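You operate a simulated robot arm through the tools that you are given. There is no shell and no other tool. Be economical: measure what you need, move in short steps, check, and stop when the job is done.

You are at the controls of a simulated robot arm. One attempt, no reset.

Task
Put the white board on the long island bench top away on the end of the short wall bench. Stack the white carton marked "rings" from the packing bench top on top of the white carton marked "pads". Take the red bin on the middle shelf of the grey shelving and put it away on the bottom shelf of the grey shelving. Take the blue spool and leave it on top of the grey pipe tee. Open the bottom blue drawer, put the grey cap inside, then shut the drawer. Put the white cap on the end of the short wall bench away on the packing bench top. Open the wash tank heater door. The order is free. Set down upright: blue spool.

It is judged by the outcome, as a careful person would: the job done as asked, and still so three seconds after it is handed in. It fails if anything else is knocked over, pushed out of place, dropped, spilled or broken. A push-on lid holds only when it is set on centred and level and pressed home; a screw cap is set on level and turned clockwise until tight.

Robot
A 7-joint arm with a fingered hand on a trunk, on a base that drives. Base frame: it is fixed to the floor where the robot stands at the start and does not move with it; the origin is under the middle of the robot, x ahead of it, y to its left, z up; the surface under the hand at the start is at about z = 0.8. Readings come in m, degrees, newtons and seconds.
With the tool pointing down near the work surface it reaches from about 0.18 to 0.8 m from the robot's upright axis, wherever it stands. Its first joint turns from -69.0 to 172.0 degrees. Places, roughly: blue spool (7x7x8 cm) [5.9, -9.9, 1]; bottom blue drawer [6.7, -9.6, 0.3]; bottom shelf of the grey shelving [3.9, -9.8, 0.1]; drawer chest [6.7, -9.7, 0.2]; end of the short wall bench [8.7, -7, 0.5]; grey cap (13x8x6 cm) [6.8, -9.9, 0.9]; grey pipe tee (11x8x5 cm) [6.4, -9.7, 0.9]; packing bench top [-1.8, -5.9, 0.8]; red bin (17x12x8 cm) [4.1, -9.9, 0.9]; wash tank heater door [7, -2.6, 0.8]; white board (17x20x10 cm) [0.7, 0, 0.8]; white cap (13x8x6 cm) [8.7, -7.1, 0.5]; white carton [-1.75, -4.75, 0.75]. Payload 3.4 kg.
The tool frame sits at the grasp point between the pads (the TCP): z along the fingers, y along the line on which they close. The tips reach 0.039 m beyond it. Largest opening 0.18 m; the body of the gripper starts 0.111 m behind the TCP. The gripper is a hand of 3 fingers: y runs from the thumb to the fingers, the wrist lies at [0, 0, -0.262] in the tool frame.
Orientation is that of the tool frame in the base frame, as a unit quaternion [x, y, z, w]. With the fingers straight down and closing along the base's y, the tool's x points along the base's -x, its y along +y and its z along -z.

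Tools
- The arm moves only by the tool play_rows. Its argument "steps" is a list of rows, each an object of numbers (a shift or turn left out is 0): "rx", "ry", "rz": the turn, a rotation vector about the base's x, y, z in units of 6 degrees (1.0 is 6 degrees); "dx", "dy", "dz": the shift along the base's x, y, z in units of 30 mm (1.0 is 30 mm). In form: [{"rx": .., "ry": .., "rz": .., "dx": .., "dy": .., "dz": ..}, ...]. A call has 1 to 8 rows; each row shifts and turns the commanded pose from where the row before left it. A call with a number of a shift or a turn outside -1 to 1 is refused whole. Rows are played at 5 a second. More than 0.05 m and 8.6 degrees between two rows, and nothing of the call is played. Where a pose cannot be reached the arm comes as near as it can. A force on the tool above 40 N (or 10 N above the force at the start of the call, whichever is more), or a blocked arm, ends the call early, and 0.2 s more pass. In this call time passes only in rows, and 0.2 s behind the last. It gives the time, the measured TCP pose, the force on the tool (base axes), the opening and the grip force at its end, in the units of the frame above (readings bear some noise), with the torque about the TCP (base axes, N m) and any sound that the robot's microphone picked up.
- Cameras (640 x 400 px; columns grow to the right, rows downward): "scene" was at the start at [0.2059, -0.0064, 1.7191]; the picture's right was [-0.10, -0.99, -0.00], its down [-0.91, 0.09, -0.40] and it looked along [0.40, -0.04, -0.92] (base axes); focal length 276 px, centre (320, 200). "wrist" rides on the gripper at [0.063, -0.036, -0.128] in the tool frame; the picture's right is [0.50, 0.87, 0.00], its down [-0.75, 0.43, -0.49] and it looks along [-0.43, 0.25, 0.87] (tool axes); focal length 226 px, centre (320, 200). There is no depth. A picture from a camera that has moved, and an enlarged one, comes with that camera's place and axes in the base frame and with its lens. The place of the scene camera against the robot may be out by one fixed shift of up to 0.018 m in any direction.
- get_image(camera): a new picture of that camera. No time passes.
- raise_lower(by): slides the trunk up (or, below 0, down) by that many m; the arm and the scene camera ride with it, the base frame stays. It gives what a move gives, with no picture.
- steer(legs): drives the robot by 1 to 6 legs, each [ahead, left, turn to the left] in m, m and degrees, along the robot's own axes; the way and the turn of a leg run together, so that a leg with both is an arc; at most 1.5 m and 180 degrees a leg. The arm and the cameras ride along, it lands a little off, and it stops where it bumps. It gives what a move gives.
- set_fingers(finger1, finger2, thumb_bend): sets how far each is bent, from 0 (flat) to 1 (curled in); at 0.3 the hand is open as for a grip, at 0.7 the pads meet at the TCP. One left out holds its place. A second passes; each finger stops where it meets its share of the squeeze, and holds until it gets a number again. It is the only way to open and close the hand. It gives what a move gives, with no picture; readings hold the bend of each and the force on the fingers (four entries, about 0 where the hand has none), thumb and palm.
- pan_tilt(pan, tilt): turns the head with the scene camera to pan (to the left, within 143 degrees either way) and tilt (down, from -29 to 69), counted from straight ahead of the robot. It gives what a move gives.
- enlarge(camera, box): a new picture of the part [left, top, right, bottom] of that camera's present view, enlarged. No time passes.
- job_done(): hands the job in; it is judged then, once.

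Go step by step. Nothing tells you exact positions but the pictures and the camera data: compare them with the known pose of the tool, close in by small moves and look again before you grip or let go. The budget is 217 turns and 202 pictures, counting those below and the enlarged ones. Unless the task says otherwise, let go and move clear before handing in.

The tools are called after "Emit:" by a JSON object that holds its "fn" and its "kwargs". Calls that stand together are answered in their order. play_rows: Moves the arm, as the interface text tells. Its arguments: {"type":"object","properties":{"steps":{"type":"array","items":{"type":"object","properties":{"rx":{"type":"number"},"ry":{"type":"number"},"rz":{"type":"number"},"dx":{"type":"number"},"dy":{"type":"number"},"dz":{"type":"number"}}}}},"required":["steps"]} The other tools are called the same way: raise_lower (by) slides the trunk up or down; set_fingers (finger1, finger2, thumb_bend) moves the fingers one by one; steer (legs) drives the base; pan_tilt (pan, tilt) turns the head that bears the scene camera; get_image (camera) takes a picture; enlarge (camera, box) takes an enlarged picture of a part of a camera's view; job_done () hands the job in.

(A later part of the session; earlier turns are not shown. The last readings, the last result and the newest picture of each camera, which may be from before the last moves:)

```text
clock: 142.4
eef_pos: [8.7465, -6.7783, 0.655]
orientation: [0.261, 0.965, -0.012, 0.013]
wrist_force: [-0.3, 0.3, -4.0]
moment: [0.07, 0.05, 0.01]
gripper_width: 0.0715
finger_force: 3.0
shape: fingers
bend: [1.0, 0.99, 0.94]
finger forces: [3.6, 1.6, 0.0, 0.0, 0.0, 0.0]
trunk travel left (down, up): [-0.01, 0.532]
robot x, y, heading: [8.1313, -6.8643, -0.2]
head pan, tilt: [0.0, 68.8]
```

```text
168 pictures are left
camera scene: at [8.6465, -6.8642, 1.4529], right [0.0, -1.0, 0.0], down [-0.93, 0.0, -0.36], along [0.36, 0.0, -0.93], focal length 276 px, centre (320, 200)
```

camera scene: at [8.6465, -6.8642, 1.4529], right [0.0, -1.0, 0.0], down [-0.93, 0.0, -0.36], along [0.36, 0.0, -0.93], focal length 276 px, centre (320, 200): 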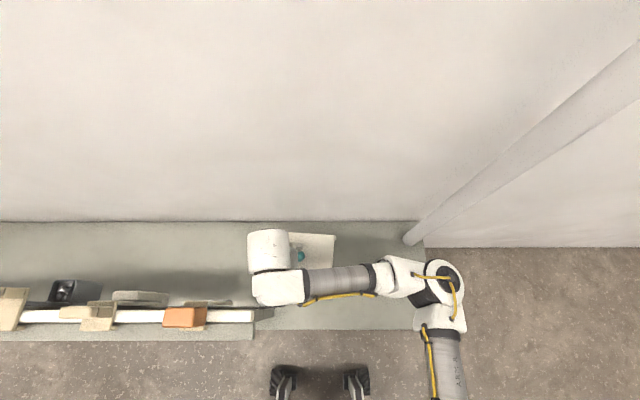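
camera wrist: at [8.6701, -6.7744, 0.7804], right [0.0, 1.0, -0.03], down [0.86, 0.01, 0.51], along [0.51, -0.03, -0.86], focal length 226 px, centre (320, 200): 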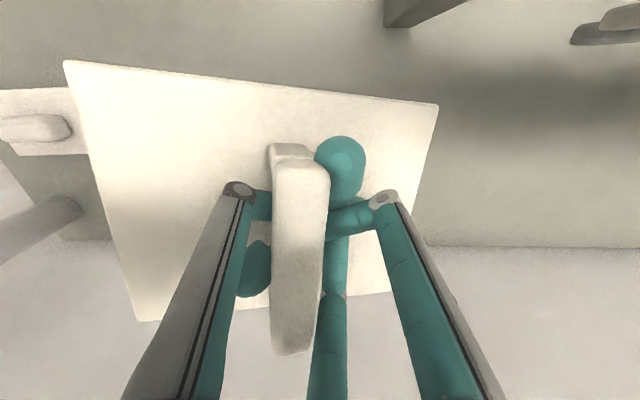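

Emit:
{"fn": "play_rows", "kwargs": {"steps": [{"dz": -0.5}, {"dz": -0.5}, {"dz": -0.4}, {"dz": -0.4}]}}

Emit:
{"fn": "get_image", "kwargs": {"camera": "wrist"}}

```text
clock: 143.4
eef_pos: [8.7457, -6.7784, 0.6023]
orientation: [0.261, 0.965, -0.011, 0.012]
wrist_force: [0.4, -0.7, -2.9]
moment: [0.06, 0.05, 0.03]
gripper_width: 0.0711
finger_force: 2.8
shape: fingers
bend: [1.0, 0.99, 0.94]
finger forces: [3.6, 1.8, 0.1, 0.0, 0.0, 0.0]
trunk travel left (down, up): [-0.01, 0.532]
robot x, y, heading: [8.1315, -6.8641, -0.1]
head pan, tilt: [0.0, 68.8]
```

```text
167 pictures are left
camera wrist: at [8.6689, -6.7754, 0.727], right [0.0, 1.0, -0.03], down [0.86, 0.01, 0.51], along [0.51, -0.03, -0.86], focal length 226 px, centre (320, 200)
```

wrist: 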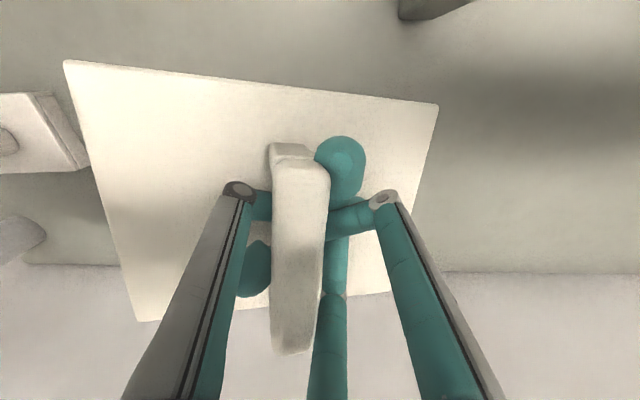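

Emit:
{"fn": "play_rows", "kwargs": {"steps": [{"dz": -0.4}, {"dz": -0.3}, {"dz": -0.3}, {"dz": -0.3}]}}

Emit:
{"fn": "get_image", "kwargs": {"camera": "wrist"}}

```text
clock: 144.4
eef_pos: [8.7458, -6.7799, 0.5622]
orientation: [0.261, 0.965, -0.01, 0.013]
wrist_force: [0.2, -0.2, -3.9]
moment: [0.09, 0.09, -0.03]
gripper_width: 0.071
finger_force: 2.6
shape: fingers
bend: [1.0, 0.99, 0.94]
finger forces: [3.9, 1.5, 0.0, 0.0, 0.1, 0.1]
trunk travel left (down, up): [-0.01, 0.532]
robot x, y, heading: [8.1299, -6.8663, -0.1]
head pan, tilt: [0.0, 68.8]
```

```text
166 pictures are left
camera wrist: at [8.6693, -6.7762, 0.6883], right [0.0, 1.0, -0.03], down [0.86, 0.01, 0.51], along [0.51, -0.03, -0.86], focal length 226 px, centre (320, 200)
```

wrist: 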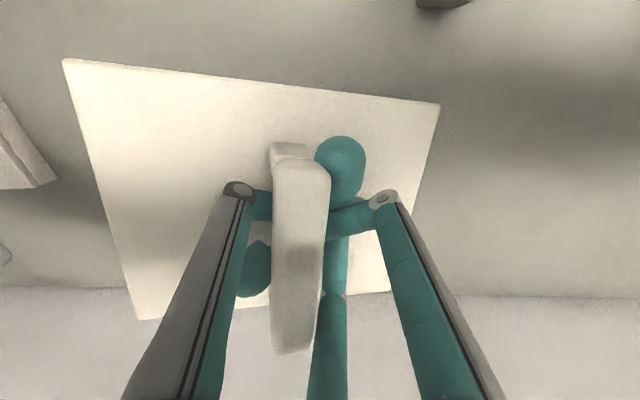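

The board hangs slightly tilted with its front edge about 3 cm above the bench. I'll continue down.

Emit:
{"fn": "play_rows", "kwargs": {"steps": [{"dz": -0.3}, {"dz": -0.3}, {"dz": -0.3}, {"dz": -0.2}, {"dz": -0.2}]}}

Emit:
{"fn": "get_image", "kwargs": {"camera": "wrist"}}

```text
clock: 145.4
eef_pos: [8.7475, -6.7784, 0.5411]
orientation: [0.262, 0.965, -0.007, 0.02]
wrist_force: [-2.2, -8.6, 26.2]
moment: [1.94, -0.59, 0.04]
gripper_width: 0.0726
finger_force: 35.5
shape: fingers
bend: [1.0, 1.0, 1.0]
finger forces: [12.5, 0.1, 0.1, 0.1, 59.8, 0.0]
trunk travel left (down, up): [-0.01, 0.532]
robot x, y, heading: [8.1303, -6.8639, 0.0]
head pan, tilt: [0.0, 68.8]
stopped in row 5: the force on the tool passed its limit at 43 N (the readings are from after the stop); the commanded pose is now the measured one
```

```text
165 pictures are left
camera wrist: at [8.6692, -6.7749, 0.6641], right [0.01, 1.0, -0.02], down [0.85, 0.01, 0.52], along [0.52, -0.02, -0.85], focal length 226 px, centre (320, 200)
```

wrist: 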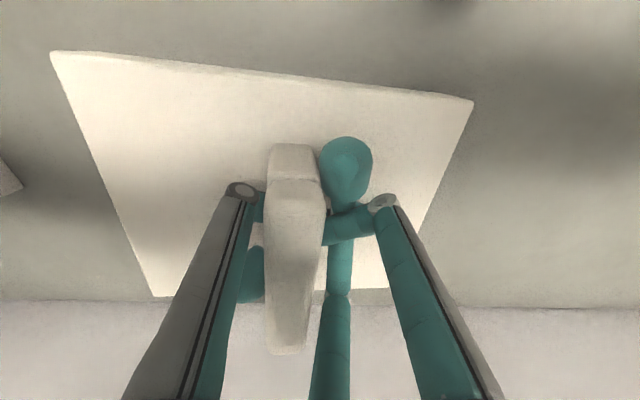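

It's on the bench. I'll ease up to unload, then uncurl gradually.

Emit:
{"fn": "play_rows", "kwargs": {"steps": [{"dz": 0.35}]}}

Emit:
{"fn": "set_fingers", "kwargs": {"finger1": 0.85, "finger2": 0.85, "thumb_bend": 0.85}}

Emit:
{"fn": "get_image", "kwargs": {"camera": "wrist"}}

```text
clock: 145.8
eef_pos: [8.7461, -6.778, 0.5433]
orientation: [0.261, 0.965, -0.009, 0.017]
wrist_force: [2.8, 0.1, 6.0]
moment: [0.83, -0.26, -0.12]
gripper_width: 0.0728
finger_force: 17.0
shape: fingers
bend: [1.0, 0.99, 0.97]
finger forces: [7.6, 0.0, 0.1, 0.0, 27.2, 0.0]
trunk travel left (down, up): [-0.01, 0.532]
robot x, y, heading: [8.1287, -6.8659, -0.0]
head pan, tilt: [0.0, 68.8]
```

```text
clock: 146.8
eef_pos: [8.7462, -6.7786, 0.5479]
orientation: [0.26, 0.965, -0.008, 0.018]
wrist_force: [2.5, 7.3, 29.1]
moment: [2.7, -1.52, 0.35]
gripper_width: 0.0695
finger_force: 44.7
shape: fingers
bend: [0.96, 0.89, 0.91]
finger forces: [1.9, 0.0, 0.0, 0.0, 86.3, 0.1]
trunk travel left (down, up): [-0.01, 0.532]
robot x, y, heading: [8.1275, -6.8636, -0.0]
head pan, tilt: [0.0, 68.8]
```

```text
164 pictures are left
camera wrist: at [8.668, -6.7743, 0.6722], right [0.01, 1.0, -0.02], down [0.85, 0.01, 0.52], along [0.52, -0.02, -0.85], focal length 226 px, centre (320, 200)
```

wrist: 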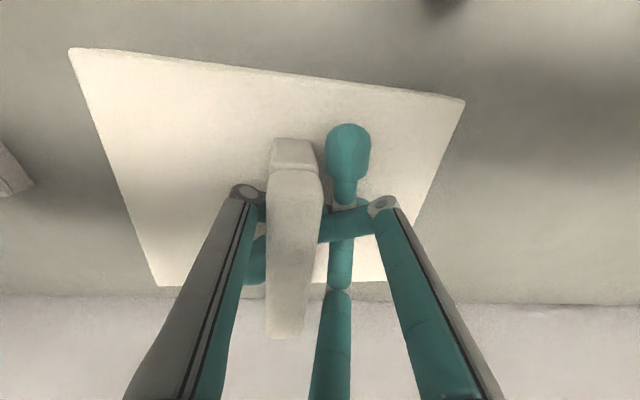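

Emit:
{"fn": "play_rows", "kwargs": {"steps": [{"dz": 0.5}]}}

Emit:
{"fn": "get_image", "kwargs": {"camera": "wrist"}}

```text
clock: 147.2
eef_pos: [8.7462, -6.7796, 0.5566]
orientation: [0.261, 0.965, -0.012, 0.017]
wrist_force: [1.6, 4.0, 9.3]
moment: [1.04, -0.7, 0.1]
gripper_width: 0.068
finger_force: 0.1
shape: fingers
bend: [0.93, 0.87, 0.87]
finger forces: [0.0, 0.0, 0.1, 0.0, 0.1, 0.1]
trunk travel left (down, up): [-0.01, 0.532]
robot x, y, heading: [8.1299, -6.8676, -0.1]
head pan, tilt: [0.0, 68.8]
```

```text
163 pictures are left
camera wrist: at [8.669, -6.7756, 0.6825], right [0.01, 1.0, -0.03], down [0.86, 0.01, 0.51], along [0.51, -0.03, -0.86], focal length 226 px, centre (320, 200)
```

wrist: 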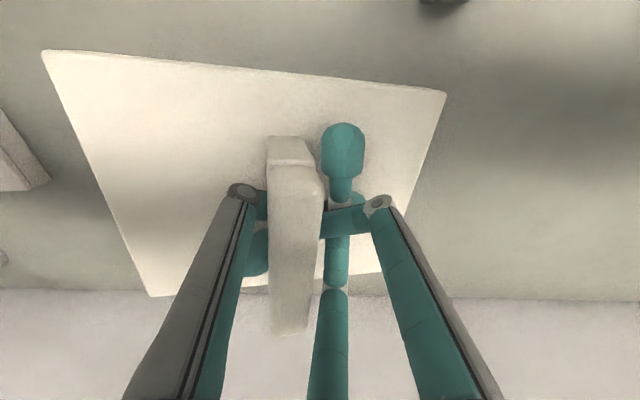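

Emit:
{"fn": "set_fingers", "kwargs": {"finger1": 0.78, "finger2": 0.78, "thumb_bend": 0.78}}

Emit:
{"fn": "play_rows", "kwargs": {"steps": [{"dz": 0.35}]}}

Emit:
{"fn": "get_image", "kwargs": {"camera": "wrist"}}

```text
clock: 148.2
eef_pos: [8.7454, -6.7778, 0.5614]
orientation: [0.262, 0.965, -0.008, 0.019]
wrist_force: [3.0, 6.2, 18.2]
moment: [1.6, -1.11, 0.13]
gripper_width: 0.0653
finger_force: 29.1
shape: fingers
bend: [0.88, 0.82, 0.85]
finger forces: [0.0, 0.1, 0.0, 0.0, 58.4, 0.0]
trunk travel left (down, up): [-0.01, 0.532]
robot x, y, heading: [8.1305, -6.8654, -0.3]
head pan, tilt: [0.0, 68.8]
```

```text
clock: 148.6
eef_pos: [8.746, -6.7797, 0.5687]
orientation: [0.262, 0.965, -0.01, 0.016]
wrist_force: [2.1, 1.8, 4.8]
moment: [0.76, -0.56, 0.04]
gripper_width: 0.0585
finger_force: 15.0
shape: fingers
bend: [0.81, 0.8, 0.82]
finger forces: [0.0, 0.1, 0.1, 0.1, 29.1, 0.0]
trunk travel left (down, up): [-0.01, 0.532]
robot x, y, heading: [8.1287, -6.8663, -0.1]
head pan, tilt: [0.0, 68.8]
```

```text
162 pictures are left
camera wrist: at [8.6684, -6.7751, 0.6944], right [0.01, 1.0, -0.03], down [0.86, 0.01, 0.51], along [0.51, -0.03, -0.86], focal length 226 px, centre (320, 200)
```

wrist: 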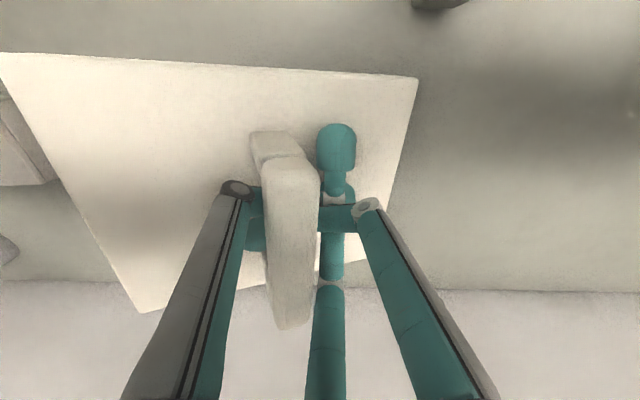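

Emit:
{"fn": "set_fingers", "kwargs": {"finger1": 0.72, "finger2": 0.72, "thumb_bend": 0.7}}

Emit:
{"fn": "play_rows", "kwargs": {"steps": [{"dz": 0.25}]}}

Emit:
{"fn": "get_image", "kwargs": {"camera": "wrist"}}

```text
clock: 149.6
eef_pos: [8.7454, -6.7788, 0.5745]
orientation: [0.262, 0.965, -0.009, 0.018]
wrist_force: [0.4, 2.6, 22.9]
moment: [1.31, -1.21, 0.29]
gripper_width: 0.0437
finger_force: 43.2
shape: fingers
bend: [0.8, 0.75, 0.81]
finger forces: [8.1, 0.0, 0.0, 0.1, 77.7, 0.0]
trunk travel left (down, up): [-0.01, 0.532]
robot x, y, heading: [8.1235, -6.8667, -0.3]
head pan, tilt: [0.0, 68.8]
```

```text
clock: 150.0
eef_pos: [8.7451, -6.7792, 0.5805]
orientation: [0.261, 0.965, -0.009, 0.018]
wrist_force: [2.2, 3.4, 12.6]
moment: [1.0, -0.92, 0.13]
gripper_width: 0.0235
finger_force: 26.7
shape: fingers
bend: [0.81, 0.75, 0.77]
finger forces: [0.0, 0.0, 0.0, 0.0, 52.9, 0.0]
trunk travel left (down, up): [-0.01, 0.532]
robot x, y, heading: [8.1319, -6.8644, 0.0]
head pan, tilt: [0.0, 68.8]
```

```text
161 pictures are left
camera wrist: at [8.6682, -6.775, 0.7041], right [0.01, 1.0, -0.03], down [0.86, 0.01, 0.52], along [0.52, -0.03, -0.86], focal length 226 px, centre (320, 200)
```

wrist: 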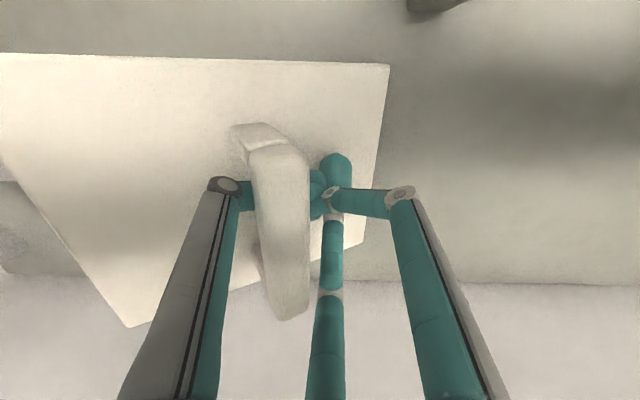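

The thumb is dragging the bar. I'll stop forcing it, open only the two fingers, then slide the thumb out sideways.

Emit:
{"fn": "set_fingers", "kwargs": {"finger1": 0.45, "finger2": 0.45, "thumb_bend": 0.8}}

Emit:
{"fn": "get_image", "kwargs": {"camera": "wrist"}}

Emit:
{"fn": "get_image", "kwargs": {"camera": "scene"}}

```text
clock: 151.0
eef_pos: [8.7466, -6.7792, 0.5783]
orientation: [0.261, 0.965, -0.01, 0.017]
wrist_force: [-2.5, -1.1, 3.0]
moment: [0.32, -0.24, 0.05]
gripper_width: 0.0208
finger_force: 2.6
shape: fingers
bend: [0.81, 0.74, 0.78]
finger forces: [0.0, 0.0, 0.0, 0.0, 5.1, 0.0]
trunk travel left (down, up): [-0.01, 0.532]
robot x, y, heading: [8.1291, -6.8651, -0.2]
head pan, tilt: [0.0, 68.8]
```

```text
160 pictures are left
camera wrist: at [8.6686, -6.7754, 0.7037], right [0.01, 1.0, -0.03], down [0.86, 0.01, 0.52], along [0.52, -0.03, -0.86], focal length 226 px, centre (320, 200)
```

wrist: 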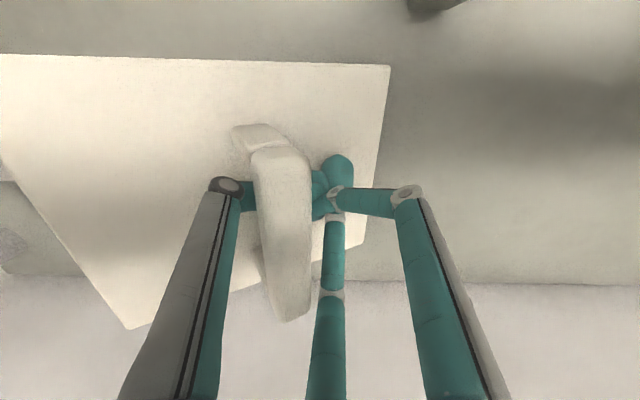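

```text
159 pictures are left
camera scene: at [8.6441, -6.865, 1.4539], right [0.0, -1.0, 0.0], down [-0.93, 0.0, -0.36], along [0.36, 0.0, -0.93], focal length 276 px, centre (320, 200)
```

scene: 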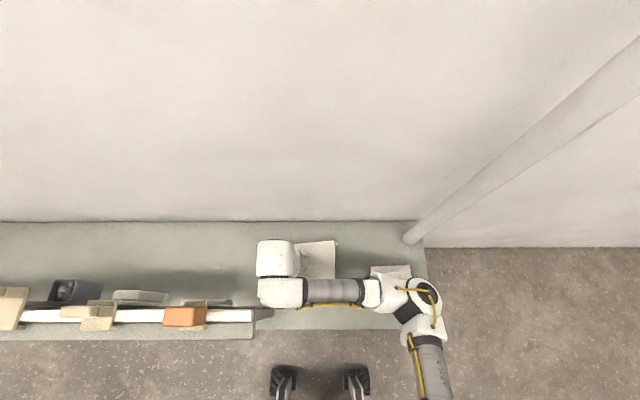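

The finger tips are interlocked with each other. I'll curl finger 1 and the thumb back up out of the way, then open finger 2 first.

Emit:
{"fn": "set_fingers", "kwargs": {"finger1": 1.0, "finger2": 0.8, "thumb_bend": 0.95}}

Emit:
{"fn": "set_fingers", "kwargs": {"finger2": 0.5}}

Emit:
{"fn": "get_image", "kwargs": {"camera": "wrist"}}

```text
clock: 152.0
eef_pos: [8.7455, -6.7792, 0.5787]
orientation: [0.261, 0.965, -0.009, 0.017]
wrist_force: [0.8, 0.3, -4.6]
moment: [0.11, 0.02, -0.03]
gripper_width: 0.0672
finger_force: 2.0
shape: fingers
bend: [0.99, 0.81, 0.84]
finger forces: [4.6, 0.1, 0.0, 0.0, 0.0, 0.0]
trunk travel left (down, up): [-0.01, 0.532]
robot x, y, heading: [8.1278, -6.8644, -0.3]
head pan, tilt: [0.0, 68.8]
```

```text
clock: 153.0
eef_pos: [8.7449, -6.779, 0.5785]
orientation: [0.261, 0.965, -0.009, 0.017]
wrist_force: [-0.1, 0.2, -3.5]
moment: [0.05, 0.03, 0.02]
gripper_width: 0.0686
finger_force: 1.5
shape: fingers
bend: [0.99, 0.86, 0.86]
finger forces: [2.7, 0.0, 0.1, 0.0, 0.0, 0.0]
trunk travel left (down, up): [-0.01, 0.532]
robot x, y, heading: [8.1315, -6.8688, -0.4]
head pan, tilt: [0.0, 68.8]
```

```text
158 pictures are left
camera wrist: at [8.6689, -6.7754, 0.7037], right [0.01, 1.0, -0.03], down [0.86, 0.01, 0.52], along [0.52, -0.03, -0.86], focal length 226 px, centre (320, 200)
```

wrist: 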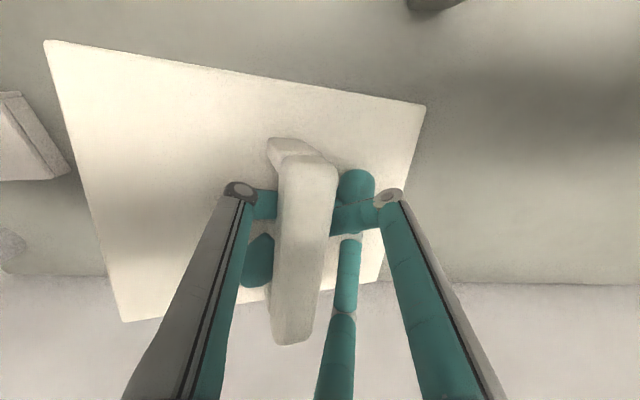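

Emit:
{"fn": "set_fingers", "kwargs": {"finger1": 1.0, "finger2": 1.0, "thumb_bend": 1.0}}

Emit:
{"fn": "set_fingers", "kwargs": {"finger1": 0.4}}

Emit:
{"fn": "get_image", "kwargs": {"camera": "wrist"}}

```text
clock: 154.0
eef_pos: [8.7461, -6.7804, 0.5789]
orientation: [0.262, 0.965, -0.01, 0.018]
wrist_force: [-0.2, -0.3, -3.2]
moment: [0.1, 0.01, -0.01]
gripper_width: 0.0697
finger_force: 2.1
shape: fingers
bend: [1.0, 0.98, 0.93]
finger forces: [3.6, 1.1, 0.0, 0.0, 0.1, 0.0]
trunk travel left (down, up): [-0.01, 0.532]
robot x, y, heading: [8.1297, -6.8618, 0.0]
head pan, tilt: [0.0, 68.8]
```

```text
clock: 155.0
eef_pos: [8.7456, -6.7793, 0.579]
orientation: [0.261, 0.965, -0.009, 0.017]
wrist_force: [0.0, 0.5, -3.8]
moment: [0.09, 0.07, 0.01]
gripper_width: 0.0678
finger_force: 1.1
shape: fingers
bend: [0.99, 0.98, 0.92]
finger forces: [2.2, 0.1, 0.0, 0.0, 0.1, 0.0]
trunk travel left (down, up): [-0.01, 0.532]
robot x, y, heading: [8.1275, -6.8629, -0.3]
head pan, tilt: [0.0, 68.8]
```

```text
157 pictures are left
camera wrist: at [8.6689, -6.7753, 0.7037], right [0.01, 1.0, -0.03], down [0.86, 0.01, 0.52], along [0.52, -0.03, -0.86], focal length 226 px, centre (320, 200)
```

wrist: 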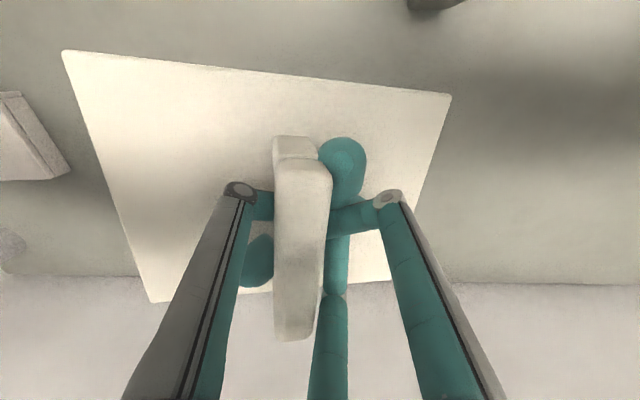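

Emit:
{"fn": "set_fingers", "kwargs": {"finger1": 1.0, "finger2": 1.0, "thumb_bend": 0.6}}

Emit:
{"fn": "get_image", "kwargs": {"camera": "wrist"}}

```text
clock: 156.0
eef_pos: [8.7447, -6.7792, 0.5776]
orientation: [0.261, 0.965, -0.009, 0.018]
wrist_force: [-0.2, 0.0, -3.3]
moment: [0.26, 0.01, -0.02]
gripper_width: 0.08
finger_force: 6.0
shape: fingers
bend: [1.0, 0.98, 0.62]
finger forces: [5.8, 3.7, 0.0, 0.0, 2.8, 0.1]
trunk travel left (down, up): [-0.01, 0.532]
robot x, y, heading: [8.1288, -6.8681, 0.0]
head pan, tilt: [0.0, 68.8]
```

```text
156 pictures are left
camera wrist: at [8.6689, -6.7754, 0.7036], right [0.01, 1.0, -0.03], down [0.86, 0.01, 0.52], along [0.52, -0.03, -0.86], focal length 226 px, centre (320, 200)
```

wrist: 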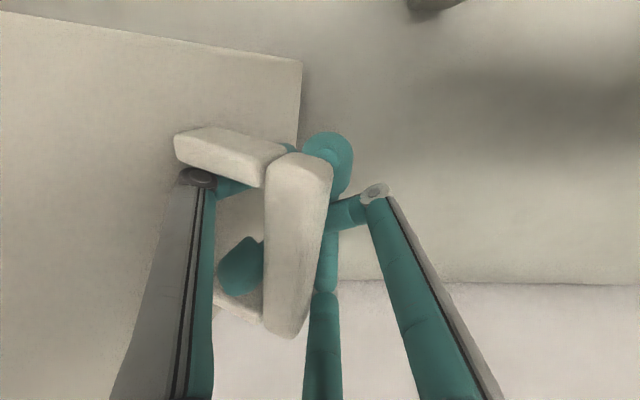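

The thumb came out. I'll check the scene for the cap clearance.

Emit:
{"fn": "get_image", "kwargs": {"camera": "scene"}}

Emit:
{"fn": "set_fingers", "kwargs": {"thumb_bend": 0.3}}

Emit:
{"fn": "get_image", "kwargs": {"camera": "wrist"}}

```text
155 pictures are left
camera scene: at [8.6457, -6.8645, 1.4533], right [0.0, -1.0, 0.0], down [-0.93, 0.0, -0.36], along [0.36, 0.0, -0.93], focal length 276 px, centre (320, 200)
```

scene: 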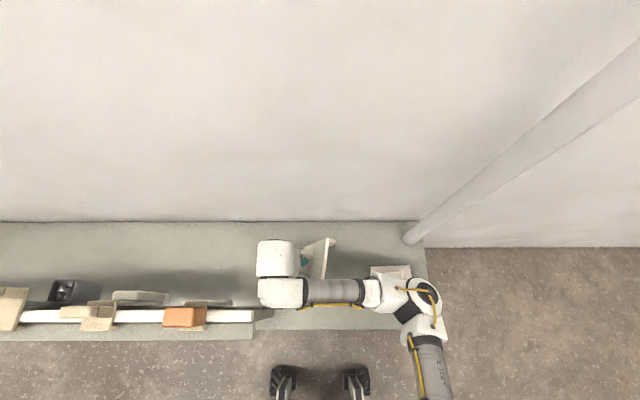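

```text
clock: 157.0
eef_pos: [8.747, -6.7791, 0.5797]
orientation: [0.261, 0.965, -0.01, 0.017]
wrist_force: [0.4, 0.6, -3.8]
moment: [0.24, -0.01, 0.01]
gripper_width: 0.0976
finger_force: 4.9
shape: fingers
bend: [1.0, 0.98, 0.31]
finger forces: [4.9, 0.0, 0.0, 0.1, 4.8, 0.0]
trunk travel left (down, up): [-0.01, 0.532]
robot x, y, heading: [8.131, -6.8637, -0.1]
head pan, tilt: [0.0, 68.8]
```

```text
154 pictures are left
camera wrist: at [8.6689, -6.7753, 0.7037], right [0.01, 1.0, -0.03], down [0.86, 0.01, 0.52], along [0.52, -0.03, -0.86], focal length 226 px, centre (320, 200)
```

wrist: 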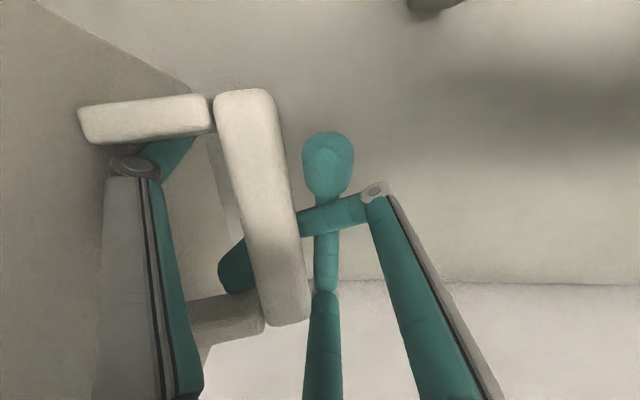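

The board now hangs from finger 1 with the plate swung up toward -y by the thumb. I'll shift it +y for room so it can be stood on its lower edge and laid down.

Emit:
{"fn": "play_rows", "kwargs": {"steps": [{"dz": 1}, {"dy": 1, "dx": 0.3}, {"dy": 1, "dx": 0.3}, {"dy": 0.5}]}}

Emit:
{"fn": "get_image", "kwargs": {"camera": "wrist"}}

Emit:
{"fn": "enlarge", "kwargs": {"camera": "scene", "box": [200, 180, 440, 330]}}

```text
clock: 158.0
eef_pos: [8.7639, -6.7067, 0.6087]
orientation: [0.261, 0.965, -0.009, 0.018]
wrist_force: [0.2, -0.7, -3.3]
moment: [0.26, -0.05, 0.0]
gripper_width: 0.0977
finger_force: 5.1
shape: fingers
bend: [1.0, 0.98, 0.31]
finger forces: [5.0, 0.1, 0.0, 0.0, 4.6, 0.0]
trunk travel left (down, up): [-0.01, 0.532]
robot x, y, heading: [8.1301, -6.8664, -0.4]
head pan, tilt: [0.0, 68.8]
```

```text
153 pictures are left
camera wrist: at [8.6869, -6.7007, 0.7339], right [0.01, 1.0, -0.03], down [0.86, 0.01, 0.52], along [0.52, -0.03, -0.86], focal length 226 px, centre (320, 200)
```

wrist: 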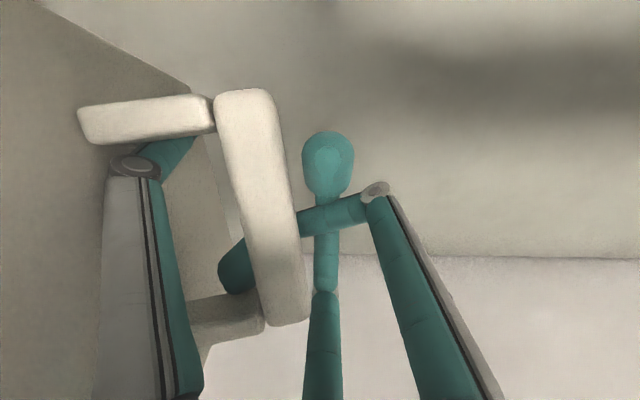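

```text
2.67 times, centred on (320, 255) of scene
camera zoom: at [8.6459, -6.8625, 1.4532], right [0.0, -1.0, 0.0], down [-0.93, 0.0, -0.36], along [0.36, 0.0, -0.93], focal length 736 px, centre (320, 53)
```

zoom: 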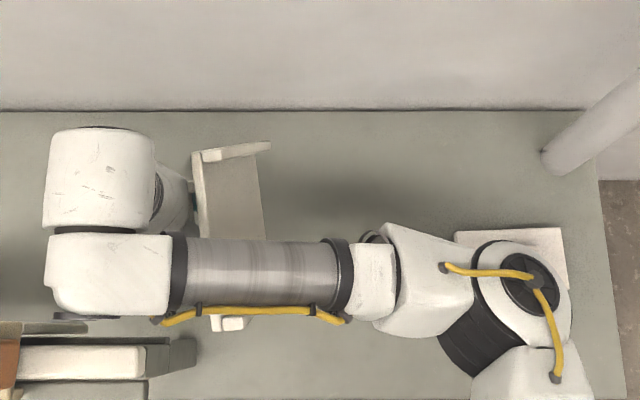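

The plate is about vertical, hooked by finger 1 with the thumb behind it. I'll lower it until the plate's lower edge stands on the bench.

Emit:
{"fn": "play_rows", "kwargs": {"steps": [{"dz": -0.6}, {"dz": -0.4}, {"dz": -0.3}, {"dz": -0.3}, {"dz": -0.2}, {"dz": -0.2}]}}

Emit:
{"fn": "get_image", "kwargs": {"camera": "wrist"}}

Emit:
{"fn": "enlarge", "kwargs": {"camera": "scene", "box": [200, 180, 440, 330]}}

```text
clock: 159.4
eef_pos: [8.7634, -6.7029, 0.5491]
orientation: [0.262, 0.965, -0.01, 0.017]
wrist_force: [0.4, 0.0, -2.1]
moment: [0.11, 0.01, 0.03]
gripper_width: 0.0983
finger_force: 2.8
shape: fingers
bend: [1.0, 0.98, 0.3]
finger forces: [2.3, 0.1, 0.0, 0.0, 1.9, 0.1]
trunk travel left (down, up): [-0.01, 0.532]
robot x, y, heading: [8.1283, -6.8651, -0.3]
head pan, tilt: [0.0, 68.8]
```

```text
151 pictures are left
camera wrist: at [8.6871, -6.6995, 0.6736], right [0.01, 1.0, -0.03], down [0.86, 0.01, 0.52], along [0.52, -0.03, -0.86], focal length 226 px, centre (320, 200)
```

wrist: 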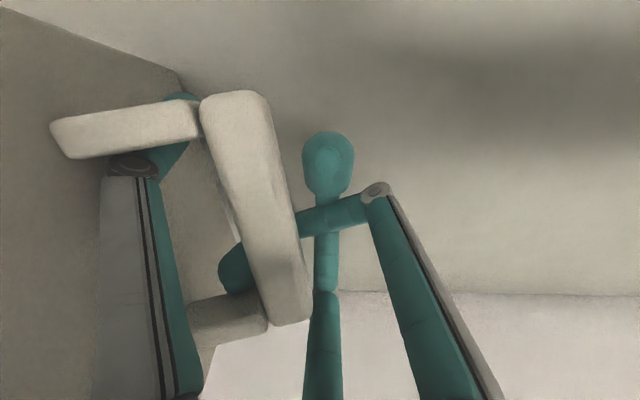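

```text
2.67 times, centred on (320, 255) of scene
camera zoom: at [8.6457, -6.8634, 1.4533], right [0.0, -1.0, 0.0], down [-0.93, 0.0, -0.36], along [0.36, 0.0, -0.93], focal length 736 px, centre (320, 53)
```

zoom: 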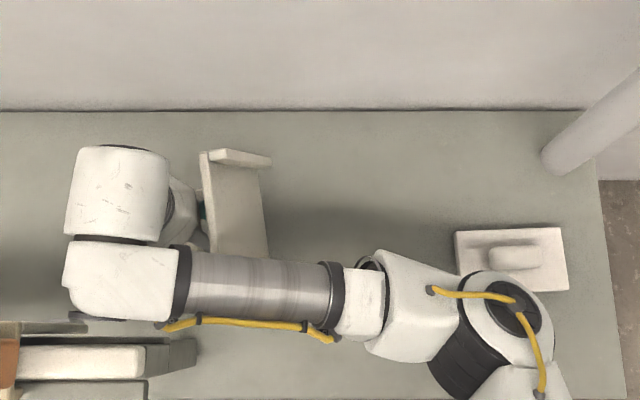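

Emit:
{"fn": "play_rows", "kwargs": {"steps": [{"dz": -0.25}, {"dz": -0.2}]}}

Emit:
{"fn": "set_fingers", "kwargs": {"finger2": 0.5}}

Emit:
{"fn": "get_image", "kwargs": {"camera": "wrist"}}

```text
clock: 160.0
eef_pos: [8.7651, -6.702, 0.5359]
orientation: [0.262, 0.965, -0.008, 0.018]
wrist_force: [1.2, 0.6, 3.0]
moment: [-0.21, 0.09, -0.05]
gripper_width: 0.0993
finger_force: 3.3
shape: fingers
bend: [1.0, 0.98, 0.3]
finger forces: [1.6, 0.1, 0.0, 0.1, 4.4, 0.0]
trunk travel left (down, up): [-0.01, 0.532]
robot x, y, heading: [8.1301, -6.8644, -0.2]
head pan, tilt: [0.0, 68.8]
```

```text
clock: 161.0
eef_pos: [8.7635, -6.7035, 0.5376]
orientation: [0.261, 0.965, -0.009, 0.018]
wrist_force: [-5.2, 1.0, 18.9]
moment: [-0.16, -0.17, -0.06]
gripper_width: 0.098
finger_force: 12.5
shape: fingers
bend: [1.0, 0.72, 0.3]
finger forces: [4.9, 15.7, 0.0, 0.0, 4.9, 0.0]
trunk travel left (down, up): [-0.01, 0.532]
robot x, y, heading: [8.1284, -6.8643, -0.0]
head pan, tilt: [0.0, 68.8]
```

```text
149 pictures are left
camera wrist: at [8.6864, -6.6989, 0.6624], right [0.01, 1.0, -0.03], down [0.85, 0.01, 0.52], along [0.52, -0.02, -0.85], focal length 226 px, centre (320, 200)
```

wrist: 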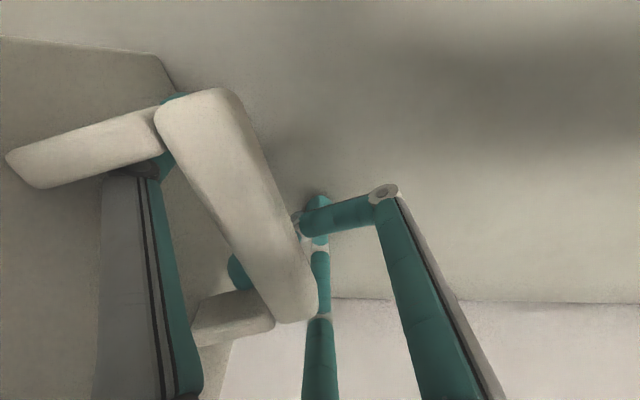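

Emit:
{"fn": "set_fingers", "kwargs": {"finger1": 0.75, "finger2": 0.75}}

Emit:
{"fn": "get_image", "kwargs": {"camera": "wrist"}}

Emit:
{"fn": "enlarge", "kwargs": {"camera": "scene", "box": [200, 180, 440, 330]}}

```text
clock: 162.0
eef_pos: [8.7638, -6.7026, 0.5349]
orientation: [0.261, 0.965, -0.01, 0.017]
wrist_force: [3.4, 3.4, 8.3]
moment: [-0.72, 0.37, 0.16]
gripper_width: 0.0738
finger_force: 4.7
shape: fingers
bend: [0.76, 0.74, 0.3]
finger forces: [0.1, 0.0, 0.0, 0.1, 8.4, 0.5]
trunk travel left (down, up): [-0.01, 0.532]
robot x, y, heading: [8.129, -6.8647, 0.2]
head pan, tilt: [0.0, 68.8]
```

```text
148 pictures are left
camera wrist: at [8.6873, -6.6991, 0.6604], right [0.01, 1.0, -0.03], down [0.86, 0.01, 0.52], along [0.52, -0.03, -0.86], focal length 226 px, centre (320, 200)
```

wrist: 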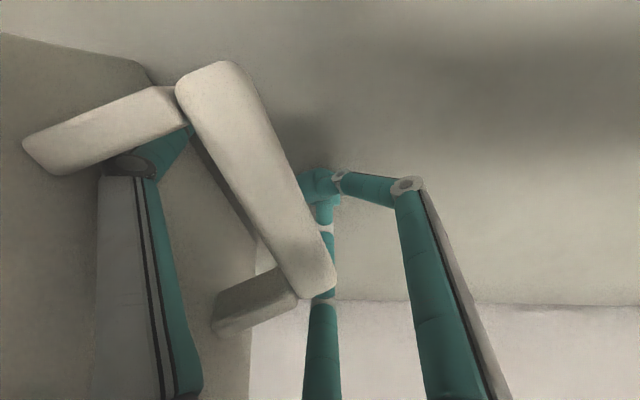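

```text
2.67 times, centred on (320, 255) of scene
camera zoom: at [8.6439, -6.8627, 1.454], right [0.0, -1.0, 0.0], down [-0.93, 0.0, -0.36], along [0.36, 0.0, -0.93], focal length 736 px, centre (320, 53)
```

zoom: 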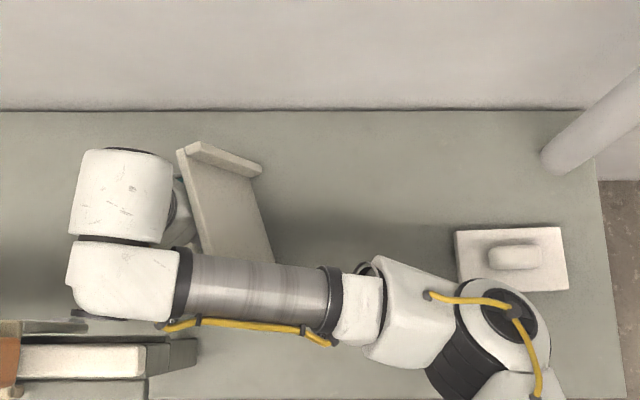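

Finger 1 is free of the bar. I'll raise a little and open both fingers further, keeping the thumb as a backstop.

Emit:
{"fn": "play_rows", "kwargs": {"steps": [{"dz": 0.4}]}}

Emit:
{"fn": "set_fingers", "kwargs": {"finger1": 0.6, "finger2": 0.6}}

Emit:
{"fn": "get_image", "kwargs": {"camera": "wrist"}}

Emit:
{"fn": "enlarge", "kwargs": {"camera": "scene", "box": [200, 180, 440, 330]}}

```text
clock: 162.4
eef_pos: [8.7646, -6.704, 0.5473]
orientation: [0.261, 0.965, -0.009, 0.016]
wrist_force: [0.1, 0.1, -0.2]
moment: [-0.02, -0.04, 0.02]
gripper_width: 0.0734
finger_force: 0.2
shape: fingers
bend: [0.76, 0.74, 0.3]
finger forces: [0.1, 0.0, 0.0, 0.0, 0.9, 0.2]
trunk travel left (down, up): [-0.01, 0.532]
robot x, y, heading: [8.13, -6.863, -0.3]
head pan, tilt: [0.0, 68.8]
```

```text
clock: 163.4
eef_pos: [8.7639, -6.703, 0.548]
orientation: [0.261, 0.965, -0.009, 0.017]
wrist_force: [0.1, 0.8, 0.3]
moment: [0.01, -0.05, -0.02]
gripper_width: 0.0973
finger_force: 0.2
shape: fingers
bend: [0.6, 0.6, 0.3]
finger forces: [0.1, 0.1, 0.0, 0.0, 0.4, 0.1]
trunk travel left (down, up): [-0.01, 0.532]
robot x, y, heading: [8.1266, -6.864, -0.0]
head pan, tilt: [0.0, 68.8]
```

```text
146 pictures are left
camera wrist: at [8.687, -6.6996, 0.6722], right [0.01, 1.0, -0.03], down [0.86, 0.01, 0.52], along [0.52, -0.03, -0.86], focal length 226 px, centre (320, 200)
```

wrist: 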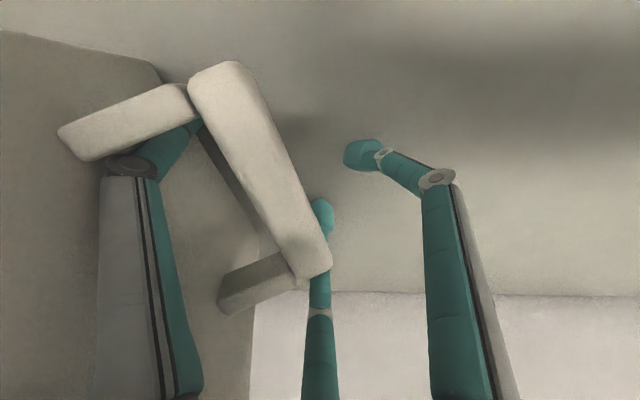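

```text
2.67 times, centred on (320, 255) of scene
camera zoom: at [8.6451, -6.8633, 1.4536], right [0.0, -1.0, 0.0], down [-0.93, 0.0, -0.36], along [0.36, 0.0, -0.93], focal length 736 px, centre (320, 53)
```

zoom: 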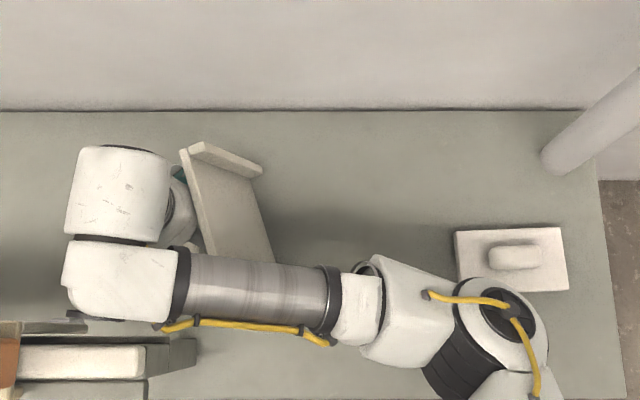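

Both fingers are free and the board stands on edge, leaning on the thumb. Next I'll raise a bit, open the fingers, turn the hand square and gently tip the plate toward -y with the thumb.

Emit:
{"fn": "play_rows", "kwargs": {"steps": [{"dz": 0.7}]}}

Emit:
{"fn": "set_fingers", "kwargs": {"finger1": 0.35, "finger2": 0.35}}

Emit:
{"fn": "play_rows", "kwargs": {"steps": [{"rz": 0.8, "dy": -0.2}, {"rz": 0.8, "dy": -0.3}, {"rz": 0.8, "dy": -0.3}, {"rz": 0.8, "dy": -0.3}]}}

Emit:
{"fn": "get_image", "kwargs": {"camera": "wrist"}}

Emit:
{"fn": "enlarge", "kwargs": {"camera": "scene", "box": [200, 180, 440, 330]}}

```text
clock: 163.8
eef_pos: [8.7644, -6.7038, 0.5693]
orientation: [0.262, 0.965, -0.01, 0.018]
wrist_force: [1.3, 0.4, 0.1]
moment: [-0.07, 0.0, -0.03]
gripper_width: 0.0974
finger_force: 0.7
shape: fingers
bend: [0.6, 0.6, 0.3]
finger forces: [0.0, 0.0, 0.1, 0.1, 1.1, 0.1]
trunk travel left (down, up): [-0.01, 0.532]
robot x, y, heading: [8.127, -6.865, 0.1]
head pan, tilt: [0.0, 68.8]
```

```text
clock: 164.8
eef_pos: [8.7643, -6.7043, 0.5684]
orientation: [0.261, 0.965, -0.009, 0.017]
wrist_force: [0.3, 1.5, -0.1]
moment: [-0.04, -0.03, -0.01]
gripper_width: 0.1413
finger_force: 0.4
shape: fingers
bend: [0.35, 0.35, 0.3]
finger forces: [0.1, 0.0, 0.0, 0.1, 0.8, 0.1]
trunk travel left (down, up): [-0.01, 0.532]
robot x, y, heading: [8.132, -6.8635, 0.1]
head pan, tilt: [0.0, 68.8]
```

```text
clock: 165.8
eef_pos: [8.7641, -6.7362, 0.569]
orientation: [0.096, 0.995, -0.005, 0.019]
wrist_force: [0.1, -0.1, 0.5]
moment: [0.02, -0.06, -0.04]
gripper_width: 0.1417
finger_force: 0.5
shape: fingers
bend: [0.35, 0.35, 0.3]
finger forces: [0.1, 0.0, 0.0, 0.0, 0.5, 0.0]
trunk travel left (down, up): [-0.01, 0.532]
robot x, y, heading: [8.1312, -6.8656, 0.1]
head pan, tilt: [0.0, 68.8]
```

```text
144 pictures are left
camera wrist: at [8.6895, -6.7586, 0.6942], right [-0.32, 0.95, -0.03], down [0.8, 0.29, 0.52], along [0.5, 0.15, -0.86], focal length 226 px, centre (320, 200)
```

wrist: 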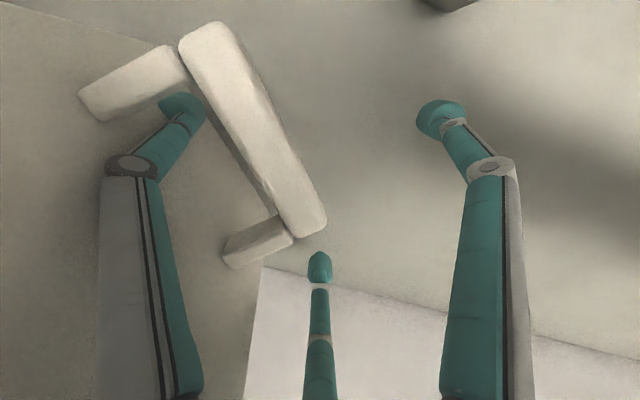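

```text
2.67 times, centred on (320, 255) of scene
camera zoom: at [8.6451, -6.864, 1.4535], right [0.0, -1.0, 0.0], down [-0.93, 0.0, -0.36], along [0.36, 0.0, -0.93], focal length 736 px, centre (320, 53)
```

zoom: 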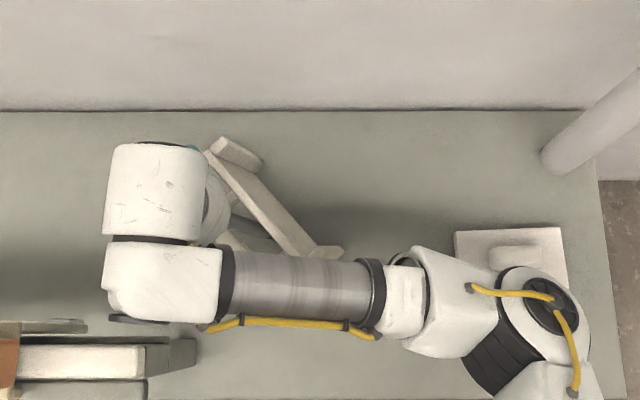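

The plate is upright but has yawed about 45°. With the thumb inside the handle arch, I'll swing the hand around the thumb so the fingers oppose it across the bar, then pinch the bar properly.

Emit:
{"fn": "play_rows", "kwargs": {"steps": [{"rz": 1, "dx": -0.36, "dy": 0.04, "dz": 0.1}, {"rz": 1, "dx": -0.36, "dy": 0.04, "dz": 0.1}, {"rz": 1, "dx": -0.36, "dy": -0.05, "dz": 0.1}, {"rz": 1, "dx": -0.36, "dy": -0.05, "dz": 0.1}, {"rz": 1, "dx": -0.34, "dy": -0.13, "dz": 0.1}, {"rz": 1, "dx": -0.34, "dy": -0.13, "dz": 0.1}]}}

Emit:
{"fn": "get_image", "kwargs": {"camera": "wrist"}}

Emit:
{"fn": "enlarge", "kwargs": {"camera": "scene", "box": [200, 180, 440, 330]}}

```text
clock: 167.2
eef_pos: [8.7001, -6.7458, 0.5866]
orientation: [-0.217, 0.976, 0.001, 0.019]
wrist_force: [0.6, 0.8, 0.0]
moment: [-0.04, -0.01, 0.04]
gripper_width: 0.1418
finger_force: 0.6
shape: fingers
bend: [0.35, 0.35, 0.3]
finger forces: [0.0, 0.1, 0.0, 0.0, 0.9, 0.1]
trunk travel left (down, up): [-0.01, 0.532]
robot x, y, heading: [8.1244, -6.8677, 0.1]
head pan, tilt: [0.0, 68.8]
```

```text
142 pictures are left
camera wrist: at [8.6527, -6.806, 0.7118], right [-0.82, 0.57, -0.03], down [0.48, 0.71, 0.52], along [0.31, 0.41, -0.86], focal length 226 px, centre (320, 200)
```

wrist: 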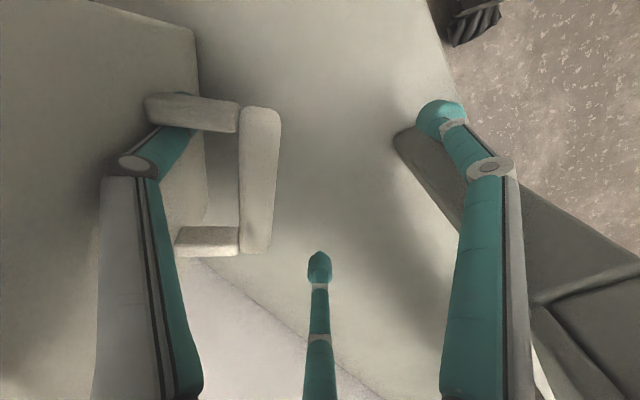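

```text
2.67 times, centred on (320, 255) of scene
camera zoom: at [8.6448, -6.8645, 1.4536], right [0.0, -1.0, 0.0], down [-0.93, 0.0, -0.36], along [0.36, 0.0, -0.93], focal length 736 px, centre (320, 53)
```

zoom: 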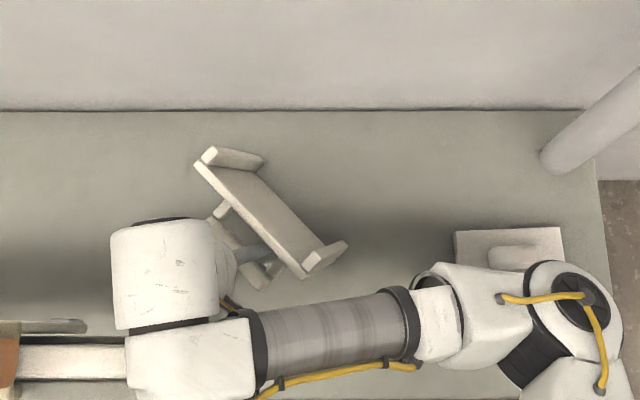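

Emit:
{"fn": "play_rows", "kwargs": {"steps": [{"rz": 1, "dx": -0.2, "dy": -0.06}, {"rz": 1, "dx": -0.2, "dy": -0.06}, {"rz": 1, "dx": -0.2, "dy": -0.06}, {"rz": 1, "dx": -0.18, "dy": -0.08}]}}

Emit:
{"fn": "set_fingers", "kwargs": {"finger1": 0.6, "finger2": 0.6, "thumb_bend": 0.5}}

Emit:
{"fn": "get_image", "kwargs": {"camera": "wrist"}}

Emit:
{"fn": "enlarge", "kwargs": {"camera": "scene", "box": [200, 180, 440, 330]}}

```text
clock: 168.2
eef_pos: [8.6758, -6.7533, 0.5865]
orientation: [-0.414, 0.91, 0.005, 0.02]
wrist_force: [-0.5, 0.5, 0.4]
moment: [0.0, 0.0, -0.02]
gripper_width: 0.1418
finger_force: 0.4
shape: fingers
bend: [0.35, 0.35, 0.3]
finger forces: [0.0, 0.0, 0.1, 0.1, 0.7, 0.1]
trunk travel left (down, up): [-0.01, 0.532]
robot x, y, heading: [8.1287, -6.8648, -0.3]
head pan, tilt: [0.0, 68.8]
```

```text
clock: 169.2
eef_pos: [8.6772, -6.7539, 0.5863]
orientation: [-0.413, 0.91, 0.004, 0.02]
wrist_force: [1.2, -0.6, 1.3]
moment: [-0.32, -0.27, 0.01]
gripper_width: 0.0595
finger_force: 5.1
shape: fingers
bend: [0.6, 0.6, 0.48]
finger forces: [0.1, 0.0, 0.0, 0.0, 9.7, 0.0]
trunk travel left (down, up): [-0.01, 0.532]
robot x, y, heading: [8.1315, -6.8658, 0.2]
head pan, tilt: [0.0, 68.8]
```

```text
140 pictures are left
camera wrist: at [8.6573, -6.8272, 0.7111], right [-0.98, 0.19, -0.03], down [0.15, 0.84, 0.52], along [0.12, 0.5, -0.85], focal length 226 px, centre (320, 200)
```

wrist: 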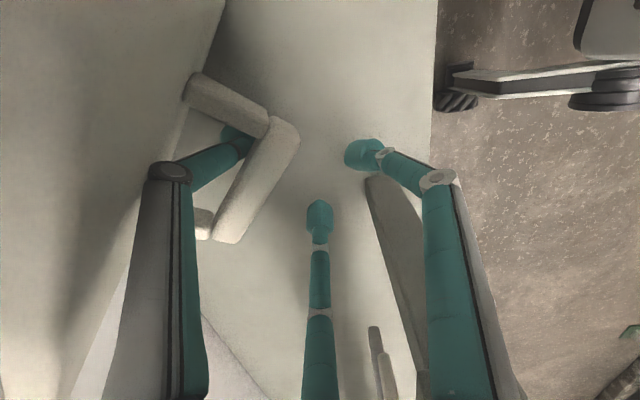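

```text
2.67 times, centred on (320, 255) of scene
camera zoom: at [8.6445, -6.8645, 1.4538], right [0.0, -1.0, 0.0], down [-0.93, 0.0, -0.36], along [0.36, 0.0, -0.93], focal length 736 px, centre (320, 53)
```

zoom: 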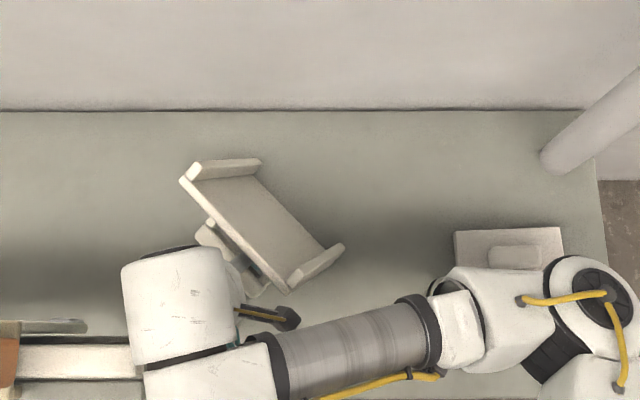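

Emit:
{"fn": "set_fingers", "kwargs": {"finger1": 0.75, "finger2": 0.75, "thumb_bend": 0.75}}

Emit:
{"fn": "get_image", "kwargs": {"camera": "wrist"}}

Emit:
{"fn": "enlarge", "kwargs": {"camera": "scene", "box": [200, 180, 440, 330]}}

```text
clock: 170.2
eef_pos: [8.676, -6.7546, 0.5862]
orientation: [-0.414, 0.91, 0.005, 0.021]
wrist_force: [-0.4, -0.6, 0.5]
moment: [-0.01, 0.02, 0.01]
gripper_width: 0.0
finger_force: 0.8
shape: fingers
bend: [0.73, 0.73, 0.7]
finger forces: [0.0, 0.0, 0.0, 0.0, 1.8, 0.0]
trunk travel left (down, up): [-0.01, 0.532]
robot x, y, heading: [8.1287, -6.8661, -0.0]
head pan, tilt: [0.0, 68.8]
```

```text
138 pictures are left
camera wrist: at [8.6572, -6.8271, 0.7109], right [-0.98, 0.19, -0.03], down [0.15, 0.84, 0.52], along [0.12, 0.5, -0.85], focal length 226 px, centre (320, 200)
```

wrist: 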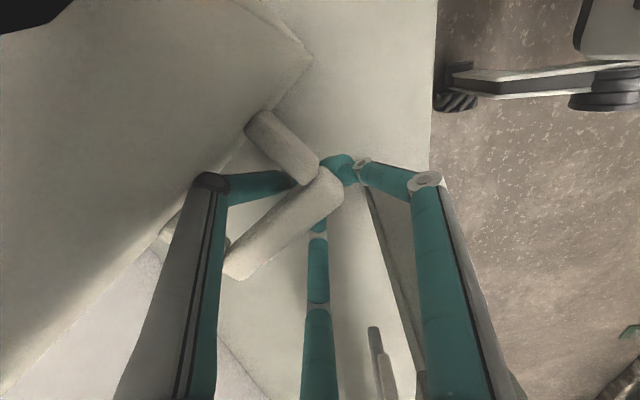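

```text
2.67 times, centred on (320, 255) of scene
camera zoom: at [8.6448, -6.8645, 1.4536], right [0.0, -1.0, 0.0], down [-0.93, 0.0, -0.36], along [0.36, 0.0, -0.93], focal length 736 px, centre (320, 53)
```

zoom: 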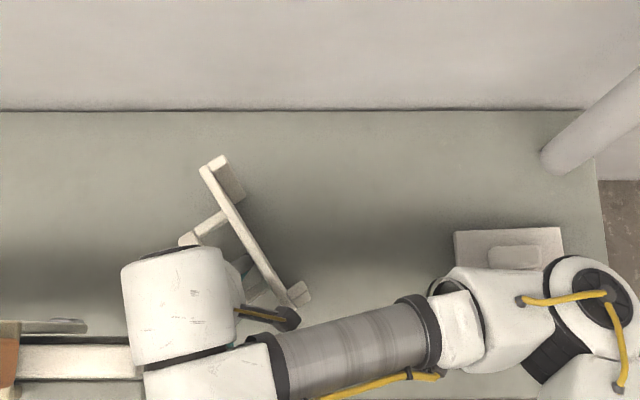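

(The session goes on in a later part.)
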